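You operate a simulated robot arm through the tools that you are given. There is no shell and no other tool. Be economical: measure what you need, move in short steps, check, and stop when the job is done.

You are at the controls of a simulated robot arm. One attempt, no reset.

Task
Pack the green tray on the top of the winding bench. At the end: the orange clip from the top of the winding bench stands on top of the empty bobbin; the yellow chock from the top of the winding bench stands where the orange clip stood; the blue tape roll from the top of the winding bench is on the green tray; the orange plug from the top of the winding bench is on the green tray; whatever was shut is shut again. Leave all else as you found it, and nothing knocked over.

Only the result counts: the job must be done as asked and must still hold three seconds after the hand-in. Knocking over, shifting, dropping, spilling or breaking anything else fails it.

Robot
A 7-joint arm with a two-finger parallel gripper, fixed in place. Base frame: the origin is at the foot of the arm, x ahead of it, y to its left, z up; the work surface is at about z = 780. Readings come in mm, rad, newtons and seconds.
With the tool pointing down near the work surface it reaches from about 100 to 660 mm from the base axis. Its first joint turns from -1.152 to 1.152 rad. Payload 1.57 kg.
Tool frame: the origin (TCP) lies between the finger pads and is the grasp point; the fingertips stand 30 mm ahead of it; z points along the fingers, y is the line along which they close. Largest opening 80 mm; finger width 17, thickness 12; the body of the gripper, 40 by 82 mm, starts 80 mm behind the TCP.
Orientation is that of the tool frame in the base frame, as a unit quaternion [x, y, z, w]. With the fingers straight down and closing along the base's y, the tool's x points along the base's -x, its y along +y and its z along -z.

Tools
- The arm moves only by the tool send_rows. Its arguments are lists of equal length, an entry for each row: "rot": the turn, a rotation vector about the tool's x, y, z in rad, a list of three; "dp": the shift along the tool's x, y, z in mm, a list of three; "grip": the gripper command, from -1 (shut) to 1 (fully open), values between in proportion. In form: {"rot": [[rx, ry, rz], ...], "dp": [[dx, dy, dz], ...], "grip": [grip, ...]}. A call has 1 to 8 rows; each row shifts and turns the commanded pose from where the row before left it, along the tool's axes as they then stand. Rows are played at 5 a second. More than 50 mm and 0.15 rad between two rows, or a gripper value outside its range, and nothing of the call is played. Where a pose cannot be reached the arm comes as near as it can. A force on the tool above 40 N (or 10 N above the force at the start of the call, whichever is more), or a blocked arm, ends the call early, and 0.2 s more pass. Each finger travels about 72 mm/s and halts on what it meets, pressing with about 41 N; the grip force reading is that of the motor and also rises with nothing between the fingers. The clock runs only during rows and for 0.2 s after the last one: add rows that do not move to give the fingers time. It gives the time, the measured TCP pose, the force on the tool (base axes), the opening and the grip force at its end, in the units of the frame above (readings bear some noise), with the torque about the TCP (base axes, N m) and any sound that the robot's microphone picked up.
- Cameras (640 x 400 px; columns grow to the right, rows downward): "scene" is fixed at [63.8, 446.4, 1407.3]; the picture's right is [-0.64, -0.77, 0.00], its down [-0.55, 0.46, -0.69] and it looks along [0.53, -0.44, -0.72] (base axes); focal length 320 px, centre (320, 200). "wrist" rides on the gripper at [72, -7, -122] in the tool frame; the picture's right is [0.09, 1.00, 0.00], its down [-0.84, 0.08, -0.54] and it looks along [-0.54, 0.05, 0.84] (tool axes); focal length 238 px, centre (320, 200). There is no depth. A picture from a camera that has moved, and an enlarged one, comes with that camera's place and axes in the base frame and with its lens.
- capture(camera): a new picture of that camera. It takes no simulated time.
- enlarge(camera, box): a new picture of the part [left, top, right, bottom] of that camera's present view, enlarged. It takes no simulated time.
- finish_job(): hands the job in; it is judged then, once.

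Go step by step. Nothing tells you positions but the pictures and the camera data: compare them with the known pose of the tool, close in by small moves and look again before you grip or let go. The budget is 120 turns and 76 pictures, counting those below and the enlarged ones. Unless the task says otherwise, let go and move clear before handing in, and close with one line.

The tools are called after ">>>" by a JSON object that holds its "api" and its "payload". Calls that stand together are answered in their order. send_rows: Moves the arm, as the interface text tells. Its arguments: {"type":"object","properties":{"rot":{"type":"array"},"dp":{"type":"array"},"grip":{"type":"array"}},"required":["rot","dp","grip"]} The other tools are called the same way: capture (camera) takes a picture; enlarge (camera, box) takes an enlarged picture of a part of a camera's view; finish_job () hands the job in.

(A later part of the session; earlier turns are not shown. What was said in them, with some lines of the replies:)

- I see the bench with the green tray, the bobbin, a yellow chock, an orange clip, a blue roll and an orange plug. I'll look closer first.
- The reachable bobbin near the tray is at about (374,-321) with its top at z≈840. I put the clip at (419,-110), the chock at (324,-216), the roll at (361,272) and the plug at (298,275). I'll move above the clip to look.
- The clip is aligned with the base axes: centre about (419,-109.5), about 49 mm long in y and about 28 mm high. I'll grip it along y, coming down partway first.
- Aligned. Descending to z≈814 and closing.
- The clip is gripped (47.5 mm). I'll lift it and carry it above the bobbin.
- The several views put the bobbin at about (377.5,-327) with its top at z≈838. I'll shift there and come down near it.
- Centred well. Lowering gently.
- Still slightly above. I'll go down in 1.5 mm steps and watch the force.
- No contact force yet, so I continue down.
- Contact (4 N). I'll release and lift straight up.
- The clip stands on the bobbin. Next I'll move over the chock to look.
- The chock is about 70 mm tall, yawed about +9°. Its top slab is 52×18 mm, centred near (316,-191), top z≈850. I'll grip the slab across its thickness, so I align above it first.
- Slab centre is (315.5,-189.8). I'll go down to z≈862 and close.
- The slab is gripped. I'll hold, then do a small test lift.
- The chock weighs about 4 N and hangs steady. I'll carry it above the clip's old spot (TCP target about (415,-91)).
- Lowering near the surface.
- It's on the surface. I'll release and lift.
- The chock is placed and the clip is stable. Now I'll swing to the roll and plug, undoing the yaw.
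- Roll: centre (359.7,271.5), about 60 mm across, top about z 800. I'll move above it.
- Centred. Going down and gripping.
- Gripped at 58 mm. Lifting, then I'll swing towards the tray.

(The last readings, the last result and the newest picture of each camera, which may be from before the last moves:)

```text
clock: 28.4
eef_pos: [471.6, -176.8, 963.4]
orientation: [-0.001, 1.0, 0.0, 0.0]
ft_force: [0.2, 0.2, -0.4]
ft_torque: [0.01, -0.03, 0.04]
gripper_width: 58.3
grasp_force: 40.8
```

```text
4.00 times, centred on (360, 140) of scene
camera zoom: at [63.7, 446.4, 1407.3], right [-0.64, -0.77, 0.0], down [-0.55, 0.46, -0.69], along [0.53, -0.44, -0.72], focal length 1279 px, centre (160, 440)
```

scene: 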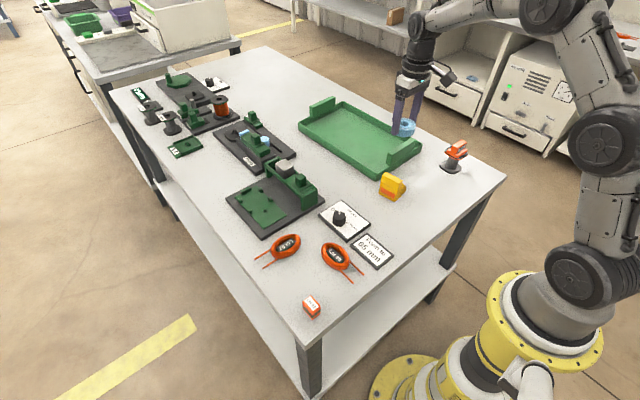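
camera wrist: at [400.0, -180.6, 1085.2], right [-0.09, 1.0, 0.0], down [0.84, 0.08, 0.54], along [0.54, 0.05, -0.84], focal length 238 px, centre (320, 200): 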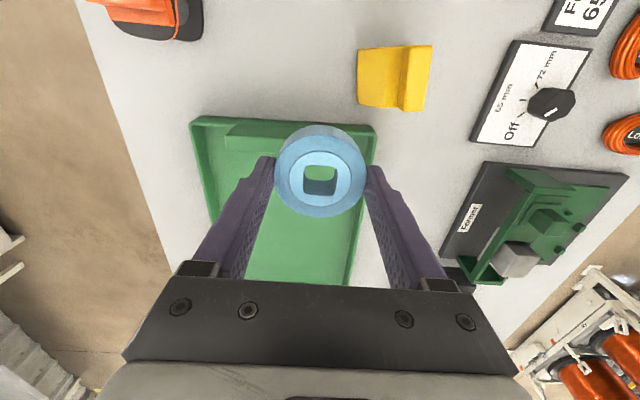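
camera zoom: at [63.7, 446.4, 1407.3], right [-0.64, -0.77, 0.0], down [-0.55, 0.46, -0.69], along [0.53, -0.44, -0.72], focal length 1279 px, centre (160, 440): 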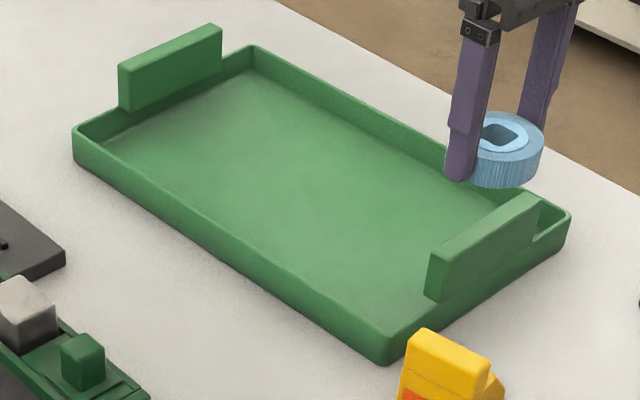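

The tray interior spans x≈505 to 840 and y≈-315 to -118. I'll place the roll near (560,-185), lowering partway first.

>>> {"api": "send_rows", "payload": {"rot": [[0, 0, 0], [0, 0, 0], [0, 0, 0], [0, 0, 0], [0, 0, 0], [0, 0, 0]], "dp": [[-44, -4, 0], [-44, -4, 0], [0, 0, 40], [0, 0, 45], [0, 0, 40], [0, 0, 0]], "grip": [-1, -1, -1, -1, -1, -1]}}

>>> {"api": "capture", "payload": {"camera": "wrist"}}

>>> {"api": "enlarge", "payload": {"camera": "scene", "box": [340, 90, 440, 170]}}

```text
clock: 29.8
eef_pos: [558.3, -182.7, 838.2]
orientation: [0.0, 1.0, 0.0, 0.001]
ft_force: [-0.8, -0.7, -1.0]
ft_torque: [0.02, -0.02, -0.02]
gripper_width: 58.2
grasp_force: 41.0
```

```text
31 pictures are left
camera wrist: at [487.6, -187.7, 959.1], right [-0.09, 1.0, 0.0], down [0.84, 0.08, 0.54], along [0.54, 0.05, -0.84], focal length 238 px, centre (320, 200)
```

wrist: 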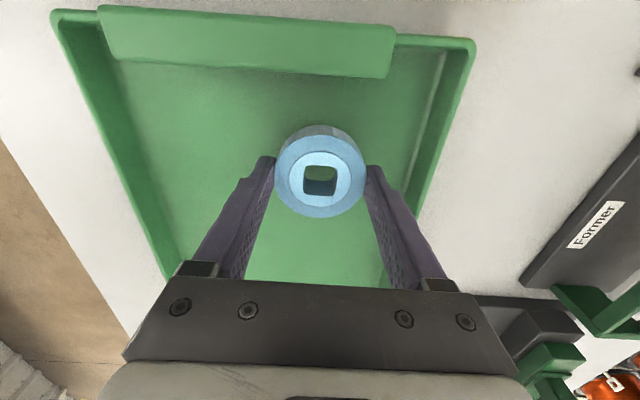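

```text
5.00 times, centred on (390, 130) of scene
camera zoom: at [63.8, 446.4, 1407.3], right [-0.64, -0.77, 0.0], down [-0.55, 0.46, -0.69], along [0.53, -0.44, -0.72], focal length 1599 px, centre (-30, 550)
```

zoom: 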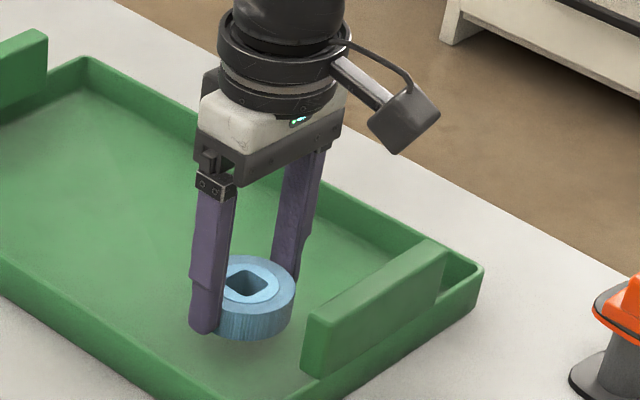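

The tray is well clear around it. Lowering in small steps.

>>> {"api": "send_rows", "payload": {"rot": [[0, 0, 0], [0, 0, 0], [0, 0, 0], [0, 0, 0]], "dp": [[0, 0, 10], [0, 0, 4], [0, 0, 2], [0, 0, 0]], "grip": [-1, -1, -1, -1]}}

```text
clock: 30.8
eef_pos: [558.7, -182.6, 821.6]
orientation: [0.0, 1.0, 0.0, 0.0]
ft_force: [-0.3, -0.3, -1.1]
ft_torque: [0.01, 0.01, 0.03]
gripper_width: 58.3
grasp_force: 41.2
```

>>> {"api": "send_rows", "payload": {"rot": [[0, 0, 0], [0, 0, 0]], "dp": [[0, 0, 1.5], [0, 0, 0]], "grip": [-1, -1]}}

>>> {"api": "enlarge", "payload": {"camera": "scene", "box": [365, 130, 405, 165]}}

```text
clock: 31.4
eef_pos: [559.2, -181.5, 820.5]
orientation: [0.0, 1.0, 0.0, 0.001]
ft_force: [0.0, 0.4, -0.3]
ft_torque: [0.0, 0.0, 0.03]
gripper_width: 58.2
grasp_force: 40.9
```

```text
11.43 times, centred on (385, 148) of scene
camera zoom: at [63.8, 446.4, 1407.3], right [-0.64, -0.77, 0.0], down [-0.55, 0.46, -0.69], along [0.53, -0.44, -0.72], focal length 3654 px, centre (-423, 800)
```

zoom: 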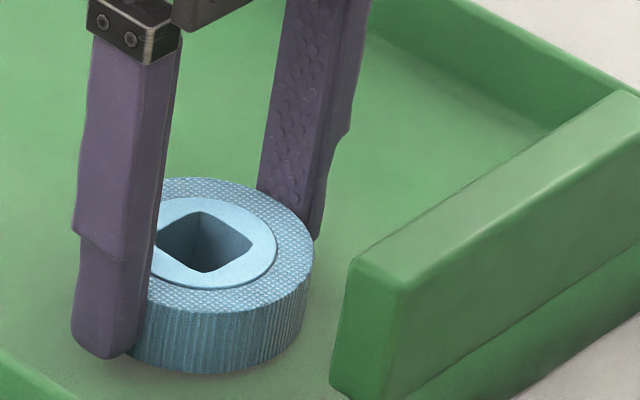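

>>> {"api": "send_rows", "payload": {"rot": [[0, 0, 0], [0, 0, 0]], "dp": [[0, 0, 1], [0, 0, 0]], "grip": [-1, -1]}}

```text
clock: 32.0
eef_pos: [559.5, -182.1, 820.8]
orientation: [0.001, 1.0, 0.0, 0.0]
ft_force: [-0.5, 0.0, -0.1]
ft_torque: [0.03, 0.01, 0.02]
gripper_width: 58.2
grasp_force: 40.6
```

>>> {"api": "send_rows", "payload": {"rot": [[0, 0, 0], [0, 0, 0]], "dp": [[0, 0, 1], [0, 0, 0]], "grip": [-1, -1]}}

```text
clock: 32.6
eef_pos: [558.3, -183.1, 818.6]
orientation: [0.0, 1.0, 0.0, 0.0]
ft_force: [0.0, 0.2, -0.3]
ft_torque: [-0.03, 0.01, 0.0]
gripper_width: 58.2
grasp_force: 41.7
```

>>> {"api": "send_rows", "payload": {"rot": [[0, 0, 0], [0, 0, 0]], "dp": [[0, 0, 1], [0, 0, 0]], "grip": [-1, -1]}}

```text
clock: 33.2
eef_pos: [558.5, -182.0, 819.4]
orientation: [-0.001, 1.0, 0.0, 0.001]
ft_force: [-0.6, 0.0, 5.4]
ft_torque: [-0.02, 0.14, -0.03]
gripper_width: 58.1
grasp_force: 41.0
```

Contact. Releasing and lifting.

>>> {"api": "send_rows", "payload": {"rot": [[0, 0, 0], [0, 0, 0], [0, 0, 0], [0, 0, 0], [0, 0, 0], [0, 0, 0], [0, 0, 0]], "dp": [[0, 0, 0], [0, 0, 0], [0, 0, 0], [0, 0, -20], [0, 0, -40], [0, 0, -45], [0, 0, -40]], "grip": [0.7, 0.7, 0.7, 0.7, 0.7, 0.7, 0.7]}}

>>> {"api": "send_rows", "payload": {"rot": [[0, 0, 0], [0, 0, 0], [0, 0, 0], [0, 0, 0], [0, 0, 0], [0, 0, 0], [0, 0, 0], [0, 0, 0]], "dp": [[22, 44, 0], [22, 44, 0], [22, 44, 0], [22, 44, 0], [22, 44, 0], [22, 44, 0], [22, 44, 0], [22, 44, 0]], "grip": [0.7, 0.7, 0.7, 0.7, 0.7, 0.7, 0.7, 0.7]}}

>>> {"api": "capture", "payload": {"camera": "scene"}}

```text
clock: 34.8
eef_pos: [558.8, -183.3, 964.9]
orientation: [-0.001, 1.0, 0.001, 0.001]
ft_force: [-0.1, 0.2, 0.4]
ft_torque: [0.0, 0.01, 0.0]
gripper_width: 68.1
grasp_force: 0.0
```

```text
clock: 36.6
eef_pos: [381.6, 168.5, 962.9]
orientation: [0.0, 1.0, 0.0, 0.0]
ft_force: [-0.9, 0.2, -0.1]
ft_torque: [0.0, -0.02, -0.02]
gripper_width: 68.0
grasp_force: 0.0
```

```text
28 pictures are left
```

scene: 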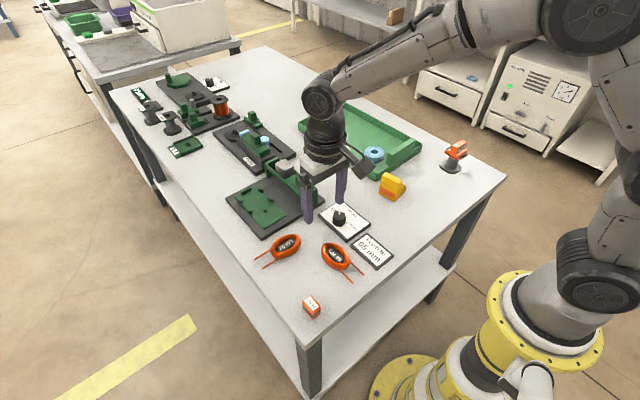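

The roll sits on the tray. Now to the plug.

>>> {"api": "send_rows", "payload": {"rot": [[0, 0, 0], [0, 0, 0], [0, 0, 0], [0, 0, 0], [0, 0, 0]], "dp": [[28, 28, 0], [28, 28, 0], [28, 28, 20], [28, 28, 20], [0, 0, 0]], "grip": [1, 1, 1, 1, 1]}}

>>> {"api": "enlarge", "payload": {"camera": "wrist", "box": [260, 70, 400, 170]}}

>>> {"api": "enlarge", "payload": {"camera": "scene", "box": [295, 290, 331, 320]}}

```text
clock: 37.8
eef_pos: [269.5, 281.4, 923.3]
orientation: [0.001, 1.0, 0.0, 0.0]
ft_force: [-0.4, 0.1, -1.0]
ft_torque: [0.03, -0.03, 0.0]
gripper_width: 80.0
grasp_force: 0.1
```

```text
4.00 times, centred on (330, 120) of wrist
camera zoom: at [198.6, 276.9, 1044.4], right [-0.09, 1.0, 0.0], down [0.84, 0.08, 0.54], along [0.54, 0.05, -0.84], focal length 953 px, centre (280, 520)
```

zoom: 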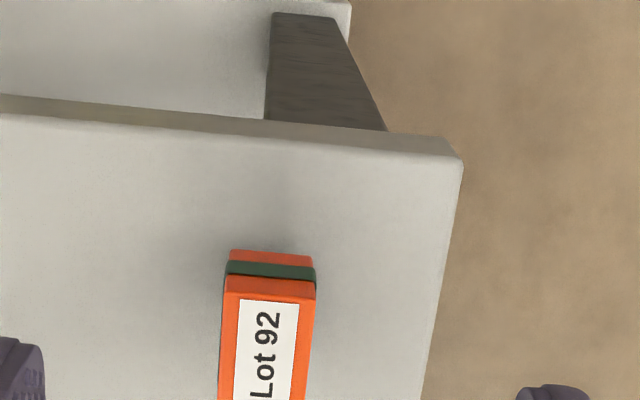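

```text
13.33 times, centred on (313, 305) of scene
camera zoom: at [63.7, 446.4, 1407.3], right [-0.64, -0.77, 0.0], down [-0.55, 0.46, -0.69], along [0.53, -0.44, -0.72], focal length 4263 px, centre (413, -1200)
```

zoom: 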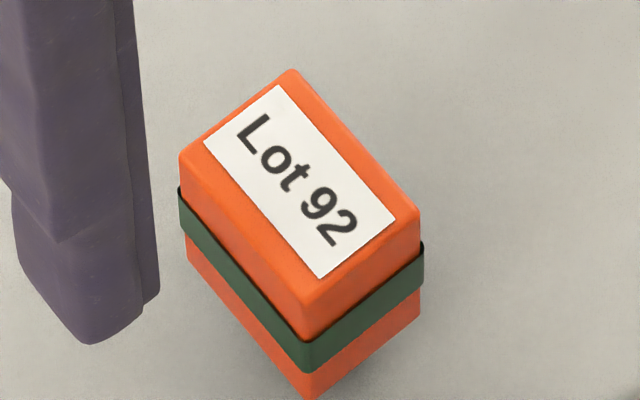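

The cameras disagree by a few mm on the plug: about (293,281), top about z 813, roughly 21 mm in y by 30 mm in x. I'll get closer and measure from the wrist camera.

>>> {"api": "send_rows", "payload": {"rot": [[0, 0, 0], [0, 0, 0], [0, 0, 0]], "dp": [[-23.5, 0, 20], [0, 0, 30], [0, 0, 0]], "grip": [1, 1, 1]}}

>>> {"api": "enlarge", "payload": {"camera": "wrist", "box": [220, 60, 420, 220]}}

>>> {"api": "enlarge", "payload": {"camera": "scene", "box": [270, 260, 340, 320]}}

```text
clock: 38.6
eef_pos: [294.9, 282.8, 873.3]
orientation: [0.001, 1.0, 0.0, 0.0]
ft_force: [-0.2, 0.4, -0.2]
ft_torque: [-0.02, 0.02, 0.03]
gripper_width: 80.0
grasp_force: 0.1
```

```text
2.50 times, centred on (320, 140) of wrist
camera zoom: at [223.1, 277.3, 994.4], right [-0.09, 1.0, 0.0], down [0.84, 0.08, 0.54], along [0.54, 0.05, -0.84], focal length 596 px, centre (320, 350)
```

zoom: 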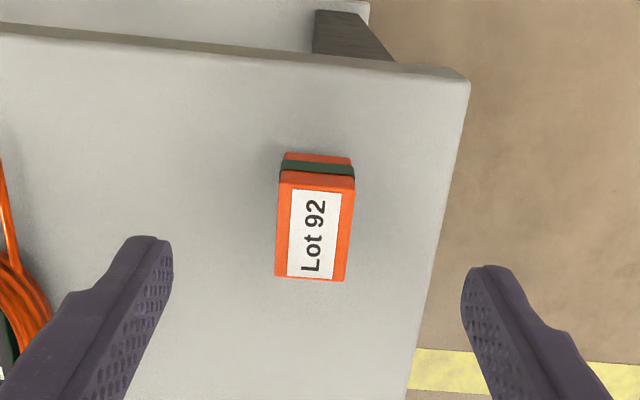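

```text
6.67 times, centred on (305, 290) of scene
camera zoom: at [63.8, 446.4, 1407.3], right [-0.64, -0.77, 0.0], down [-0.55, 0.46, -0.69], along [0.53, -0.44, -0.72], focal length 2132 px, centre (420, -400)
```

zoom: 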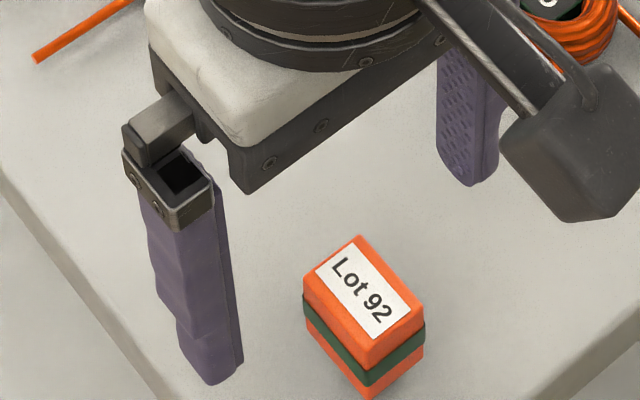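

The plug is centred at (296,282), 23×31 mm and about 32 mm tall, already between the fingers. Going down and gripping.

>>> {"api": "send_rows", "payload": {"rot": [[0, 0, 0], [0, 0, 0], [0, 0, 0], [0, 0, 0], [0, 0, 0], [0, 0, 0], [0, 0, 0], [0, 0, 0]], "dp": [[-1.5, 0, 25], [0, 0, 25], [0, 0, 8], [0, 0, 0], [0, 0, 0], [0, 0, 0], [0, 0, 0], [0, 0, 0]], "grip": [1, 1, 1, 0.3, -0.1, -0.3, -1, -1]}}

>>> {"api": "enlarge", "payload": {"camera": "scene", "box": [270, 260, 340, 320]}}

>>> {"api": "enlarge", "payload": {"camera": "wrist", "box": [220, 60, 420, 220]}}

```text
clock: 40.4
eef_pos: [295.8, 282.3, 815.1]
orientation: [0.001, 1.0, 0.0, 0.0]
ft_force: [-0.2, -0.1, -0.2]
ft_torque: [-0.02, -0.01, 0.02]
gripper_width: 21.3
grasp_force: 34.6
```

```text
6.67 times, centred on (305, 290) of scene
camera zoom: at [63.8, 446.4, 1407.3], right [-0.64, -0.77, 0.0], down [-0.55, 0.46, -0.69], along [0.53, -0.44, -0.72], focal length 2132 px, centre (420, -400)
```

zoom: 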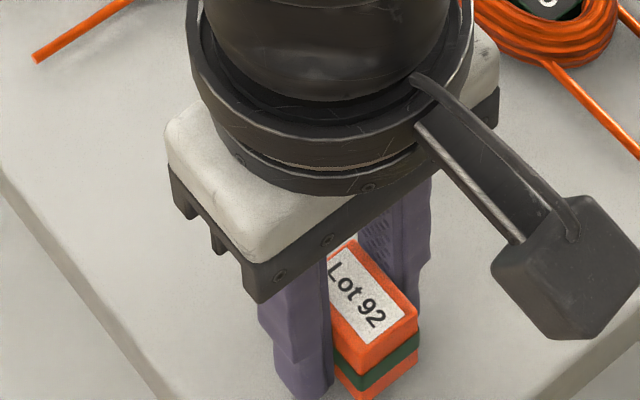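

```text
2.50 times, centred on (320, 140) of wrist
camera zoom: at [223.9, 277.2, 937.1], right [-0.09, 1.0, 0.0], down [0.84, 0.08, 0.54], along [0.54, 0.05, -0.84], focal length 596 px, centre (320, 350)
```

zoom: 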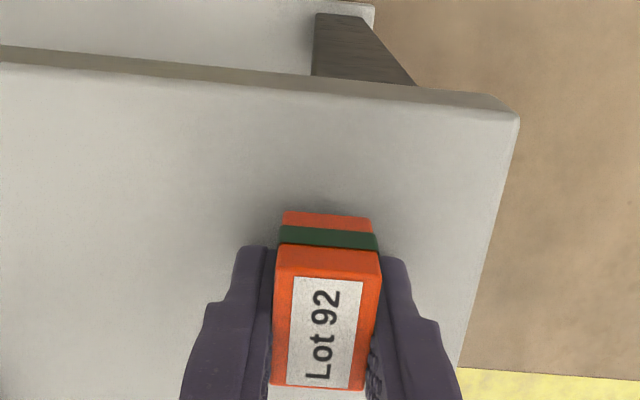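

Gripped. Lifting and carrying it to the tray (target about (545,-265)).

>>> {"api": "send_rows", "payload": {"rot": [[0, 0, 0], [0, 0, 0], [0, 0, 0], [0, 0, 0], [0, 0, 0], [0, 0, 0], [0, 0, 0], [0, 0, 0]], "dp": [[0, 0, -20], [0, 0, -45], [0, 0, -45], [0, 0, -40], [-19.15, -42.1, 0], [-19.15, -42.1, 0], [-19.15, -42.1, 0], [-19.15, -42.1, 0]], "grip": [-1, -1, -1, -1, -1, -1, -1, -1]}}

>>> {"api": "send_rows", "payload": {"rot": [[0, 0, 0], [0, 0, 0], [0, 0, 0], [0, 0, 0], [0, 0, 0], [0, 0, 0], [0, 0, 0], [0, 0, 0]], "dp": [[-19.15, -42.1, 0], [-19.15, -42.1, 0], [-19.15, -42.1, 0], [-19.15, -42.1, 0], [-19.15, -42.1, 0], [-19.15, -42.1, 0], [-19.15, -42.1, 0], [-19.15, -42.1, 0]], "grip": [-1, -1, -1, -1, -1, -1, -1, -1]}}

>>> {"api": "send_rows", "payload": {"rot": [[0, 0, 0], [0, 0, 0]], "dp": [[-19.15, -42.1, 0], [0, 0, 0]], "grip": [-1, -1]}}

>>> {"api": "capture", "payload": {"camera": "wrist"}}

>>> {"api": "enlarge", "payload": {"camera": "scene", "box": [340, 90, 470, 190]}}

```text
clock: 42.2
eef_pos: [373.7, 114.0, 965.6]
orientation: [0.0, 1.0, 0.0, 0.0]
ft_force: [-0.9, -0.4, -0.8]
ft_torque: [0.0, 0.0, 0.02]
gripper_width: 21.2
grasp_force: 34.0
```

```text
clock: 44.0
eef_pos: [524.5, -223.8, 963.1]
orientation: [0.0, 1.0, 0.0, 0.0]
ft_force: [0.2, 0.4, 0.3]
ft_torque: [-0.01, -0.03, 0.01]
gripper_width: 21.2
grasp_force: 34.3
```

```text
clock: 44.6
eef_pos: [543.1, -266.2, 963.5]
orientation: [0.0, 1.0, -0.001, 0.0]
ft_force: [-0.8, 0.1, -0.5]
ft_torque: [-0.02, -0.02, 0.03]
gripper_width: 21.2
grasp_force: 34.2
```

```text
21 pictures are left
camera wrist: at [471.2, -271.0, 1085.5], right [-0.09, 1.0, 0.0], down [0.84, 0.08, 0.54], along [0.54, 0.05, -0.84], focal length 238 px, centre (320, 200)
```

wrist: 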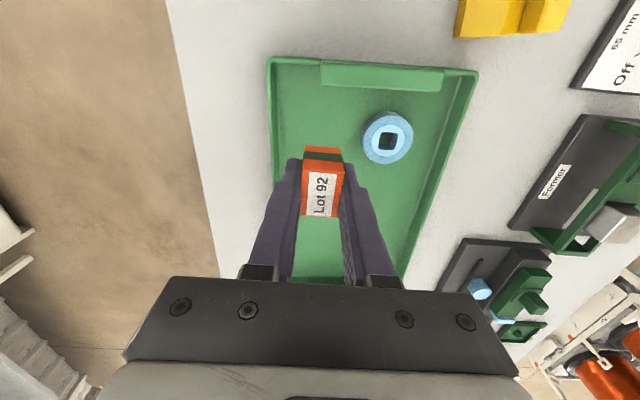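

```text
4.00 times, centred on (405, 140) of scene
camera zoom: at [63.8, 446.4, 1407.3], right [-0.64, -0.77, 0.0], down [-0.55, 0.46, -0.69], along [0.53, -0.44, -0.72], focal length 1279 px, centre (-20, 440)
```

zoom: 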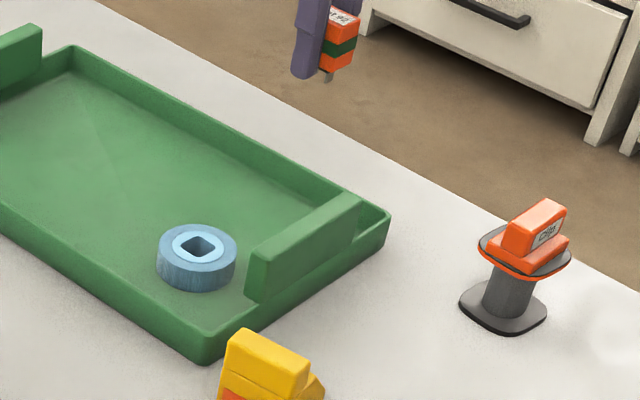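

There is room between the roll and the rim. Lowering.

>>> {"api": "send_rows", "payload": {"rot": [[0, 0, 0], [0, 0, 0], [0, 0, 0], [0, 0, 0]], "dp": [[0, 3, 40], [0, 0, 45], [0, 0, 35], [0, 0, 0]], "grip": [-1, -1, -1, -1]}}

>>> {"api": "capture", "payload": {"camera": "wrist"}}

>>> {"api": "enlarge", "payload": {"camera": "scene", "box": [360, 90, 450, 170]}}

```text
clock: 45.6
eef_pos: [543.5, -261.7, 844.5]
orientation: [0.0, 1.0, 0.0, 0.001]
ft_force: [0.5, -1.0, -0.3]
ft_torque: [-0.02, 0.0, -0.01]
gripper_width: 21.0
grasp_force: 34.2
```

```text
19 pictures are left
camera wrist: at [471.5, -267.6, 965.3], right [-0.09, 1.0, 0.0], down [0.84, 0.08, 0.54], along [0.54, 0.05, -0.84], focal length 238 px, centre (320, 200)
```

wrist: 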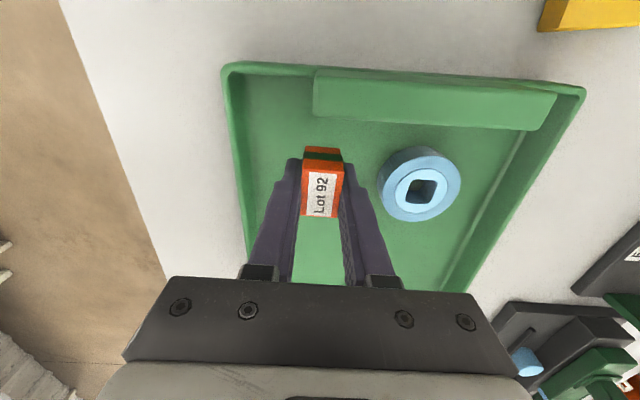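

```text
5.00 times, centred on (405, 130) of scene
camera zoom: at [63.8, 446.4, 1407.3], right [-0.64, -0.77, 0.0], down [-0.55, 0.46, -0.69], along [0.53, -0.44, -0.72], focal length 1599 px, centre (-105, 550)
```

zoom: 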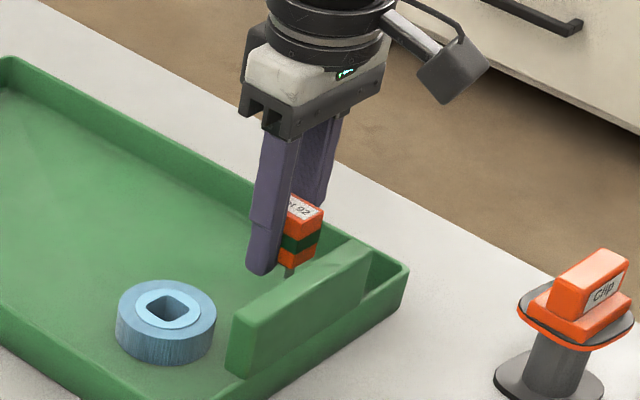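

>>> {"api": "enlarge", "payload": {"camera": "scene", "box": [406, 124, 430, 148]}}

```text
16.00 times, centred on (418, 136) of scene
camera zoom: at [63.8, 446.4, 1407.3], right [-0.64, -0.77, 0.0], down [-0.55, 0.46, -0.69], along [0.53, -0.44, -0.72], focal length 5116 px, centre (-1248, 1224)
```

zoom: 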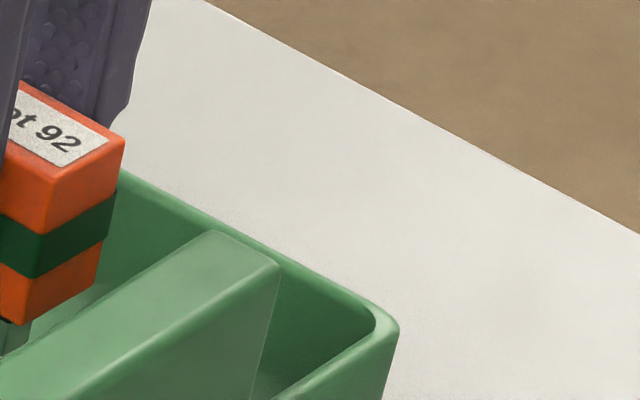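

>>> {"api": "enlarge", "payload": {"camera": "scene", "box": [402, 130, 434, 150]}}

```text
16.00 times, centred on (418, 140) of scene
camera zoom: at [63.8, 446.4, 1407.3], right [-0.64, -0.77, 0.0], down [-0.55, 0.46, -0.69], along [0.53, -0.44, -0.72], focal length 5116 px, centre (-1248, 1160)
```

zoom: 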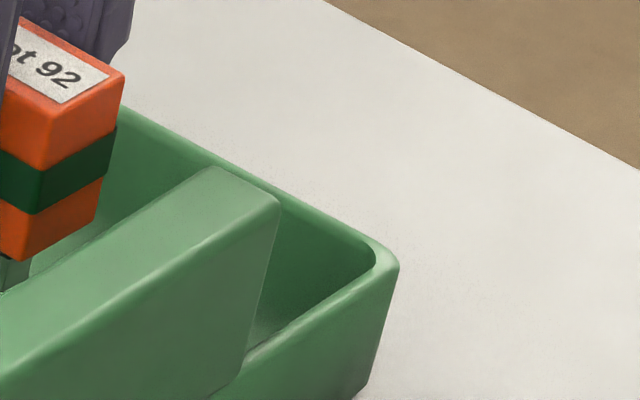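

>>> {"api": "enlarge", "payload": {"camera": "scene", "box": [407, 132, 427, 146]}}

```text
16.00 times, centred on (417, 139) of scene
camera zoom: at [63.8, 446.4, 1407.3], right [-0.64, -0.77, 0.0], down [-0.55, 0.46, -0.69], along [0.53, -0.44, -0.72], focal length 5116 px, centre (-1232, 1176)
```

zoom: 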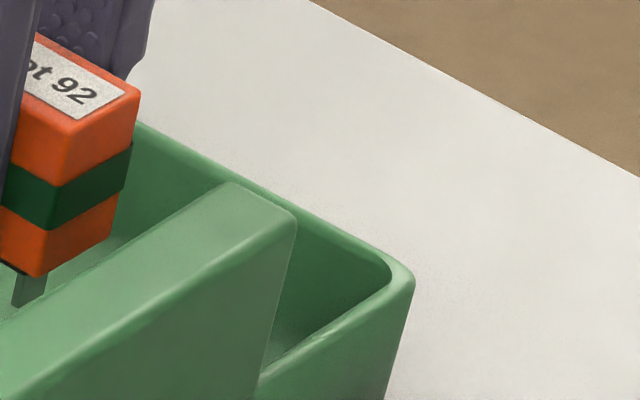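

A grey tab shows below the plug. I'll check the spot where the plug stood, and the tab from another view.

>>> {"api": "enlarge", "payload": {"camera": "scene", "box": [290, 288, 334, 322]}}

>>> {"api": "enlarge", "payload": {"camera": "scene", "box": [398, 120, 426, 150]}}

```text
11.76 times, centred on (312, 305) of scene
camera zoom: at [63.8, 446.4, 1407.3], right [-0.64, -0.77, 0.0], down [-0.55, 0.46, -0.69], along [0.53, -0.44, -0.72], focal length 3762 px, centre (414, -1035)
```

zoom: 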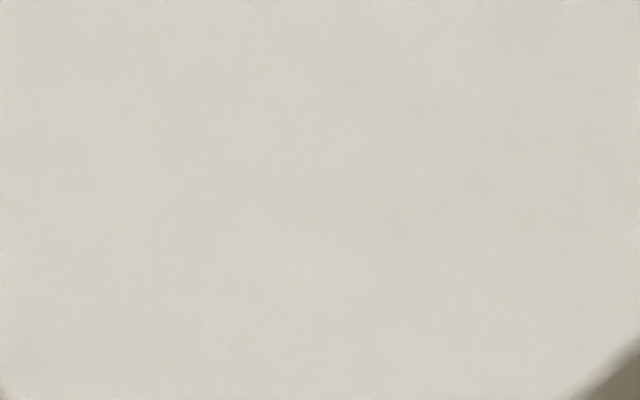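

```text
13.33 times, centred on (412, 135) of scene
camera zoom: at [63.8, 446.4, 1407.3], right [-0.64, -0.77, 0.0], down [-0.55, 0.46, -0.69], along [0.53, -0.44, -0.72], focal length 4263 px, centre (-907, 1067)
```

zoom: 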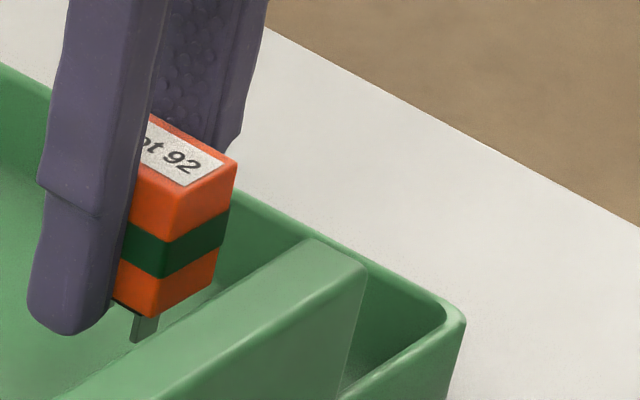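

The bench spot is clean, and the plug stood on its own there. It should touch down at TCP z≈820, so I lower in small steps.

>>> {"api": "send_rows", "payload": {"rot": [[0, 0, 0], [0, 0, 0], [0, 0, 0], [0, 0, 0]], "dp": [[0, 0, 12], [0, 0, 6], [0, 0, 2], [0, 0, 0]], "grip": [-1, -1, -1, -1]}}

>>> {"api": "enlarge", "payload": {"camera": "scene", "box": [398, 120, 426, 150]}}

```text
clock: 46.6
eef_pos: [543.9, -262.7, 824.9]
orientation: [0.0, 1.0, 0.0, -0.001]
ft_force: [0.8, -0.6, 0.6]
ft_torque: [0.01, -0.02, 0.02]
gripper_width: 21.4
grasp_force: 34.4
```

```text
13.33 times, centred on (412, 135) of scene
camera zoom: at [63.8, 446.4, 1407.3], right [-0.64, -0.77, 0.0], down [-0.55, 0.46, -0.69], along [0.53, -0.44, -0.72], focal length 4263 px, centre (-907, 1067)
```

zoom: 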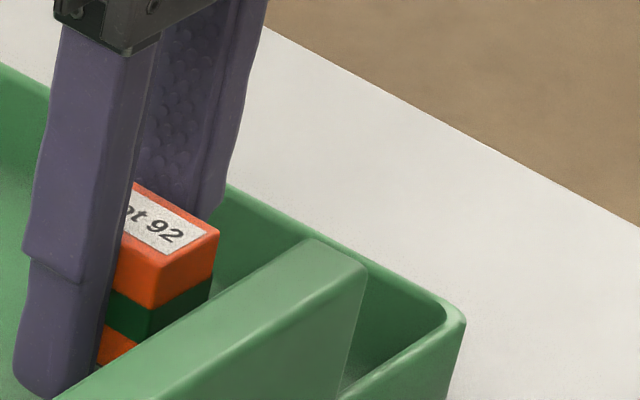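

>>> {"api": "send_rows", "payload": {"rot": [[0, 0, 0], [0, 0, 0]], "dp": [[0, 0, 2], [0, 0, 0]], "grip": [-1, -1]}}

>>> {"api": "send_rows", "payload": {"rot": [[0, 0, 0], [0, 0, 0]], "dp": [[0, 0, 1], [0, 0, 0]], "grip": [-1, -1]}}

```text
clock: 47.2
eef_pos: [543.5, -262.9, 823.5]
orientation: [0.0, 1.0, 0.0, 0.0]
ft_force: [0.2, 0.1, -1.3]
ft_torque: [-0.01, -0.01, -0.02]
gripper_width: 21.3
grasp_force: 34.5
```

```text
clock: 47.8
eef_pos: [543.2, -262.1, 821.5]
orientation: [0.0, 1.0, 0.001, -0.001]
ft_force: [-0.3, -0.2, -0.1]
ft_torque: [0.01, 0.0, -0.02]
gripper_width: 21.5
grasp_force: 34.4
```

>>> {"api": "send_rows", "payload": {"rot": [[0, 0, 0], [0, 0, 0]], "dp": [[0, 0, 1], [0, 0, 0]], "grip": [-1, -1]}}

```text
clock: 48.4
eef_pos: [544.2, -262.1, 820.8]
orientation: [0.001, 1.0, 0.001, 0.0]
ft_force: [-1.0, 1.2, -0.7]
ft_torque: [0.03, -0.03, -0.03]
gripper_width: 21.1
grasp_force: 34.1
```

>>> {"api": "send_rows", "payload": {"rot": [[0, 0, 0], [0, 0, 0]], "dp": [[0, 0, 1], [0, 0, 0]], "grip": [-1, -1]}}

```text
clock: 49.0
eef_pos: [543.1, -262.7, 820.2]
orientation: [-0.001, 1.0, 0.0, 0.0]
ft_force: [-0.7, -0.3, 1.9]
ft_torque: [-0.02, -0.01, 0.01]
gripper_width: 20.9
grasp_force: 34.6
```

Touching. I'll settle another 0.5 mm, open to about 36 mm, and lift.

>>> {"api": "send_rows", "payload": {"rot": [[0, 0, 0], [0, 0, 0], [0, 0, 0], [0, 0, 0], [0, 0, 0], [0, 0, 0], [0, 0, 0], [0, 0, 0]], "dp": [[0, 0, 0.5], [0, 0, 0], [0, 0, 0], [0, 0, -15], [0, 0, -40], [0, 0, -45], [0, 0, -45], [0, 0, 0]], "grip": [-1, -0.1, -0.1, -0.1, -0.1, -0.1, -0.1, -0.1]}}

>>> {"api": "capture", "payload": {"camera": "wrist"}}

>>> {"api": "enlarge", "payload": {"camera": "scene", "box": [350, 110, 480, 210]}}

```text
clock: 50.8
eef_pos: [542.3, -262.6, 964.4]
orientation: [0.001, 1.0, 0.0, 0.0]
ft_force: [-0.2, -0.1, -0.3]
ft_torque: [-0.01, -0.01, -0.01]
gripper_width: 36.1
grasp_force: 0.2
```

```text
11 pictures are left
camera wrist: at [471.6, -268.0, 1086.5], right [-0.09, 1.0, 0.0], down [0.84, 0.08, 0.54], along [0.54, 0.05, -0.84], focal length 238 px, centre (320, 200)
```

wrist: 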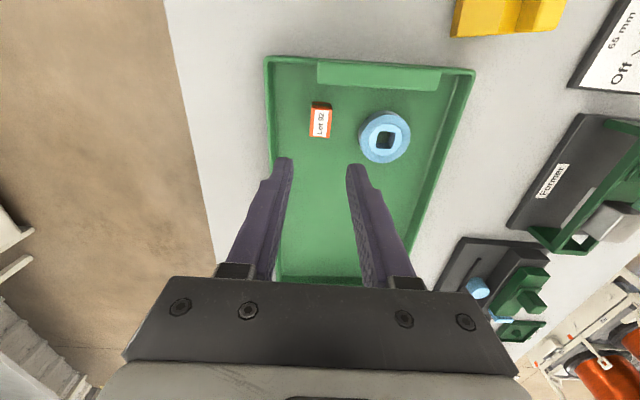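

```text
4.00 times, centred on (415, 160) of scene
camera zoom: at [63.8, 446.4, 1407.3], right [-0.64, -0.77, 0.0], down [-0.55, 0.46, -0.69], along [0.53, -0.44, -0.72], focal length 1279 px, centre (-60, 360)
```

zoom: 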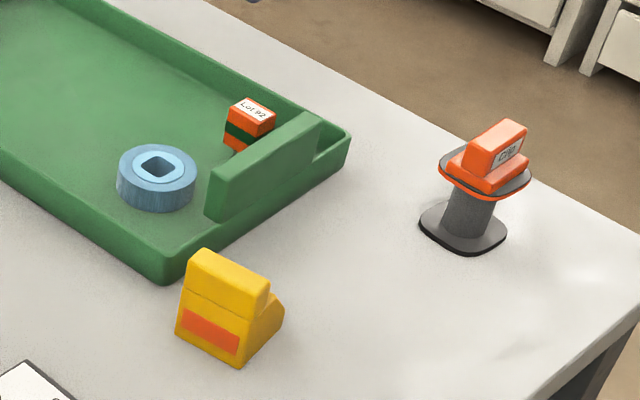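

Everything stands where asked: the clip on the bobbin, the chock on the clip's old spot, the roll and plug on the tray, and the arm clear above. Handing in.

>>> {"api": "finish_job", "payload": {}}

```text
The job is handed in.
```

The job is handed in: the clip is on the empty bobbin, the chock stands where the clip stood, and the blue roll and orange plug are on the tray. Nothing had to be opened, and I saw nothing else moved or knocked over.
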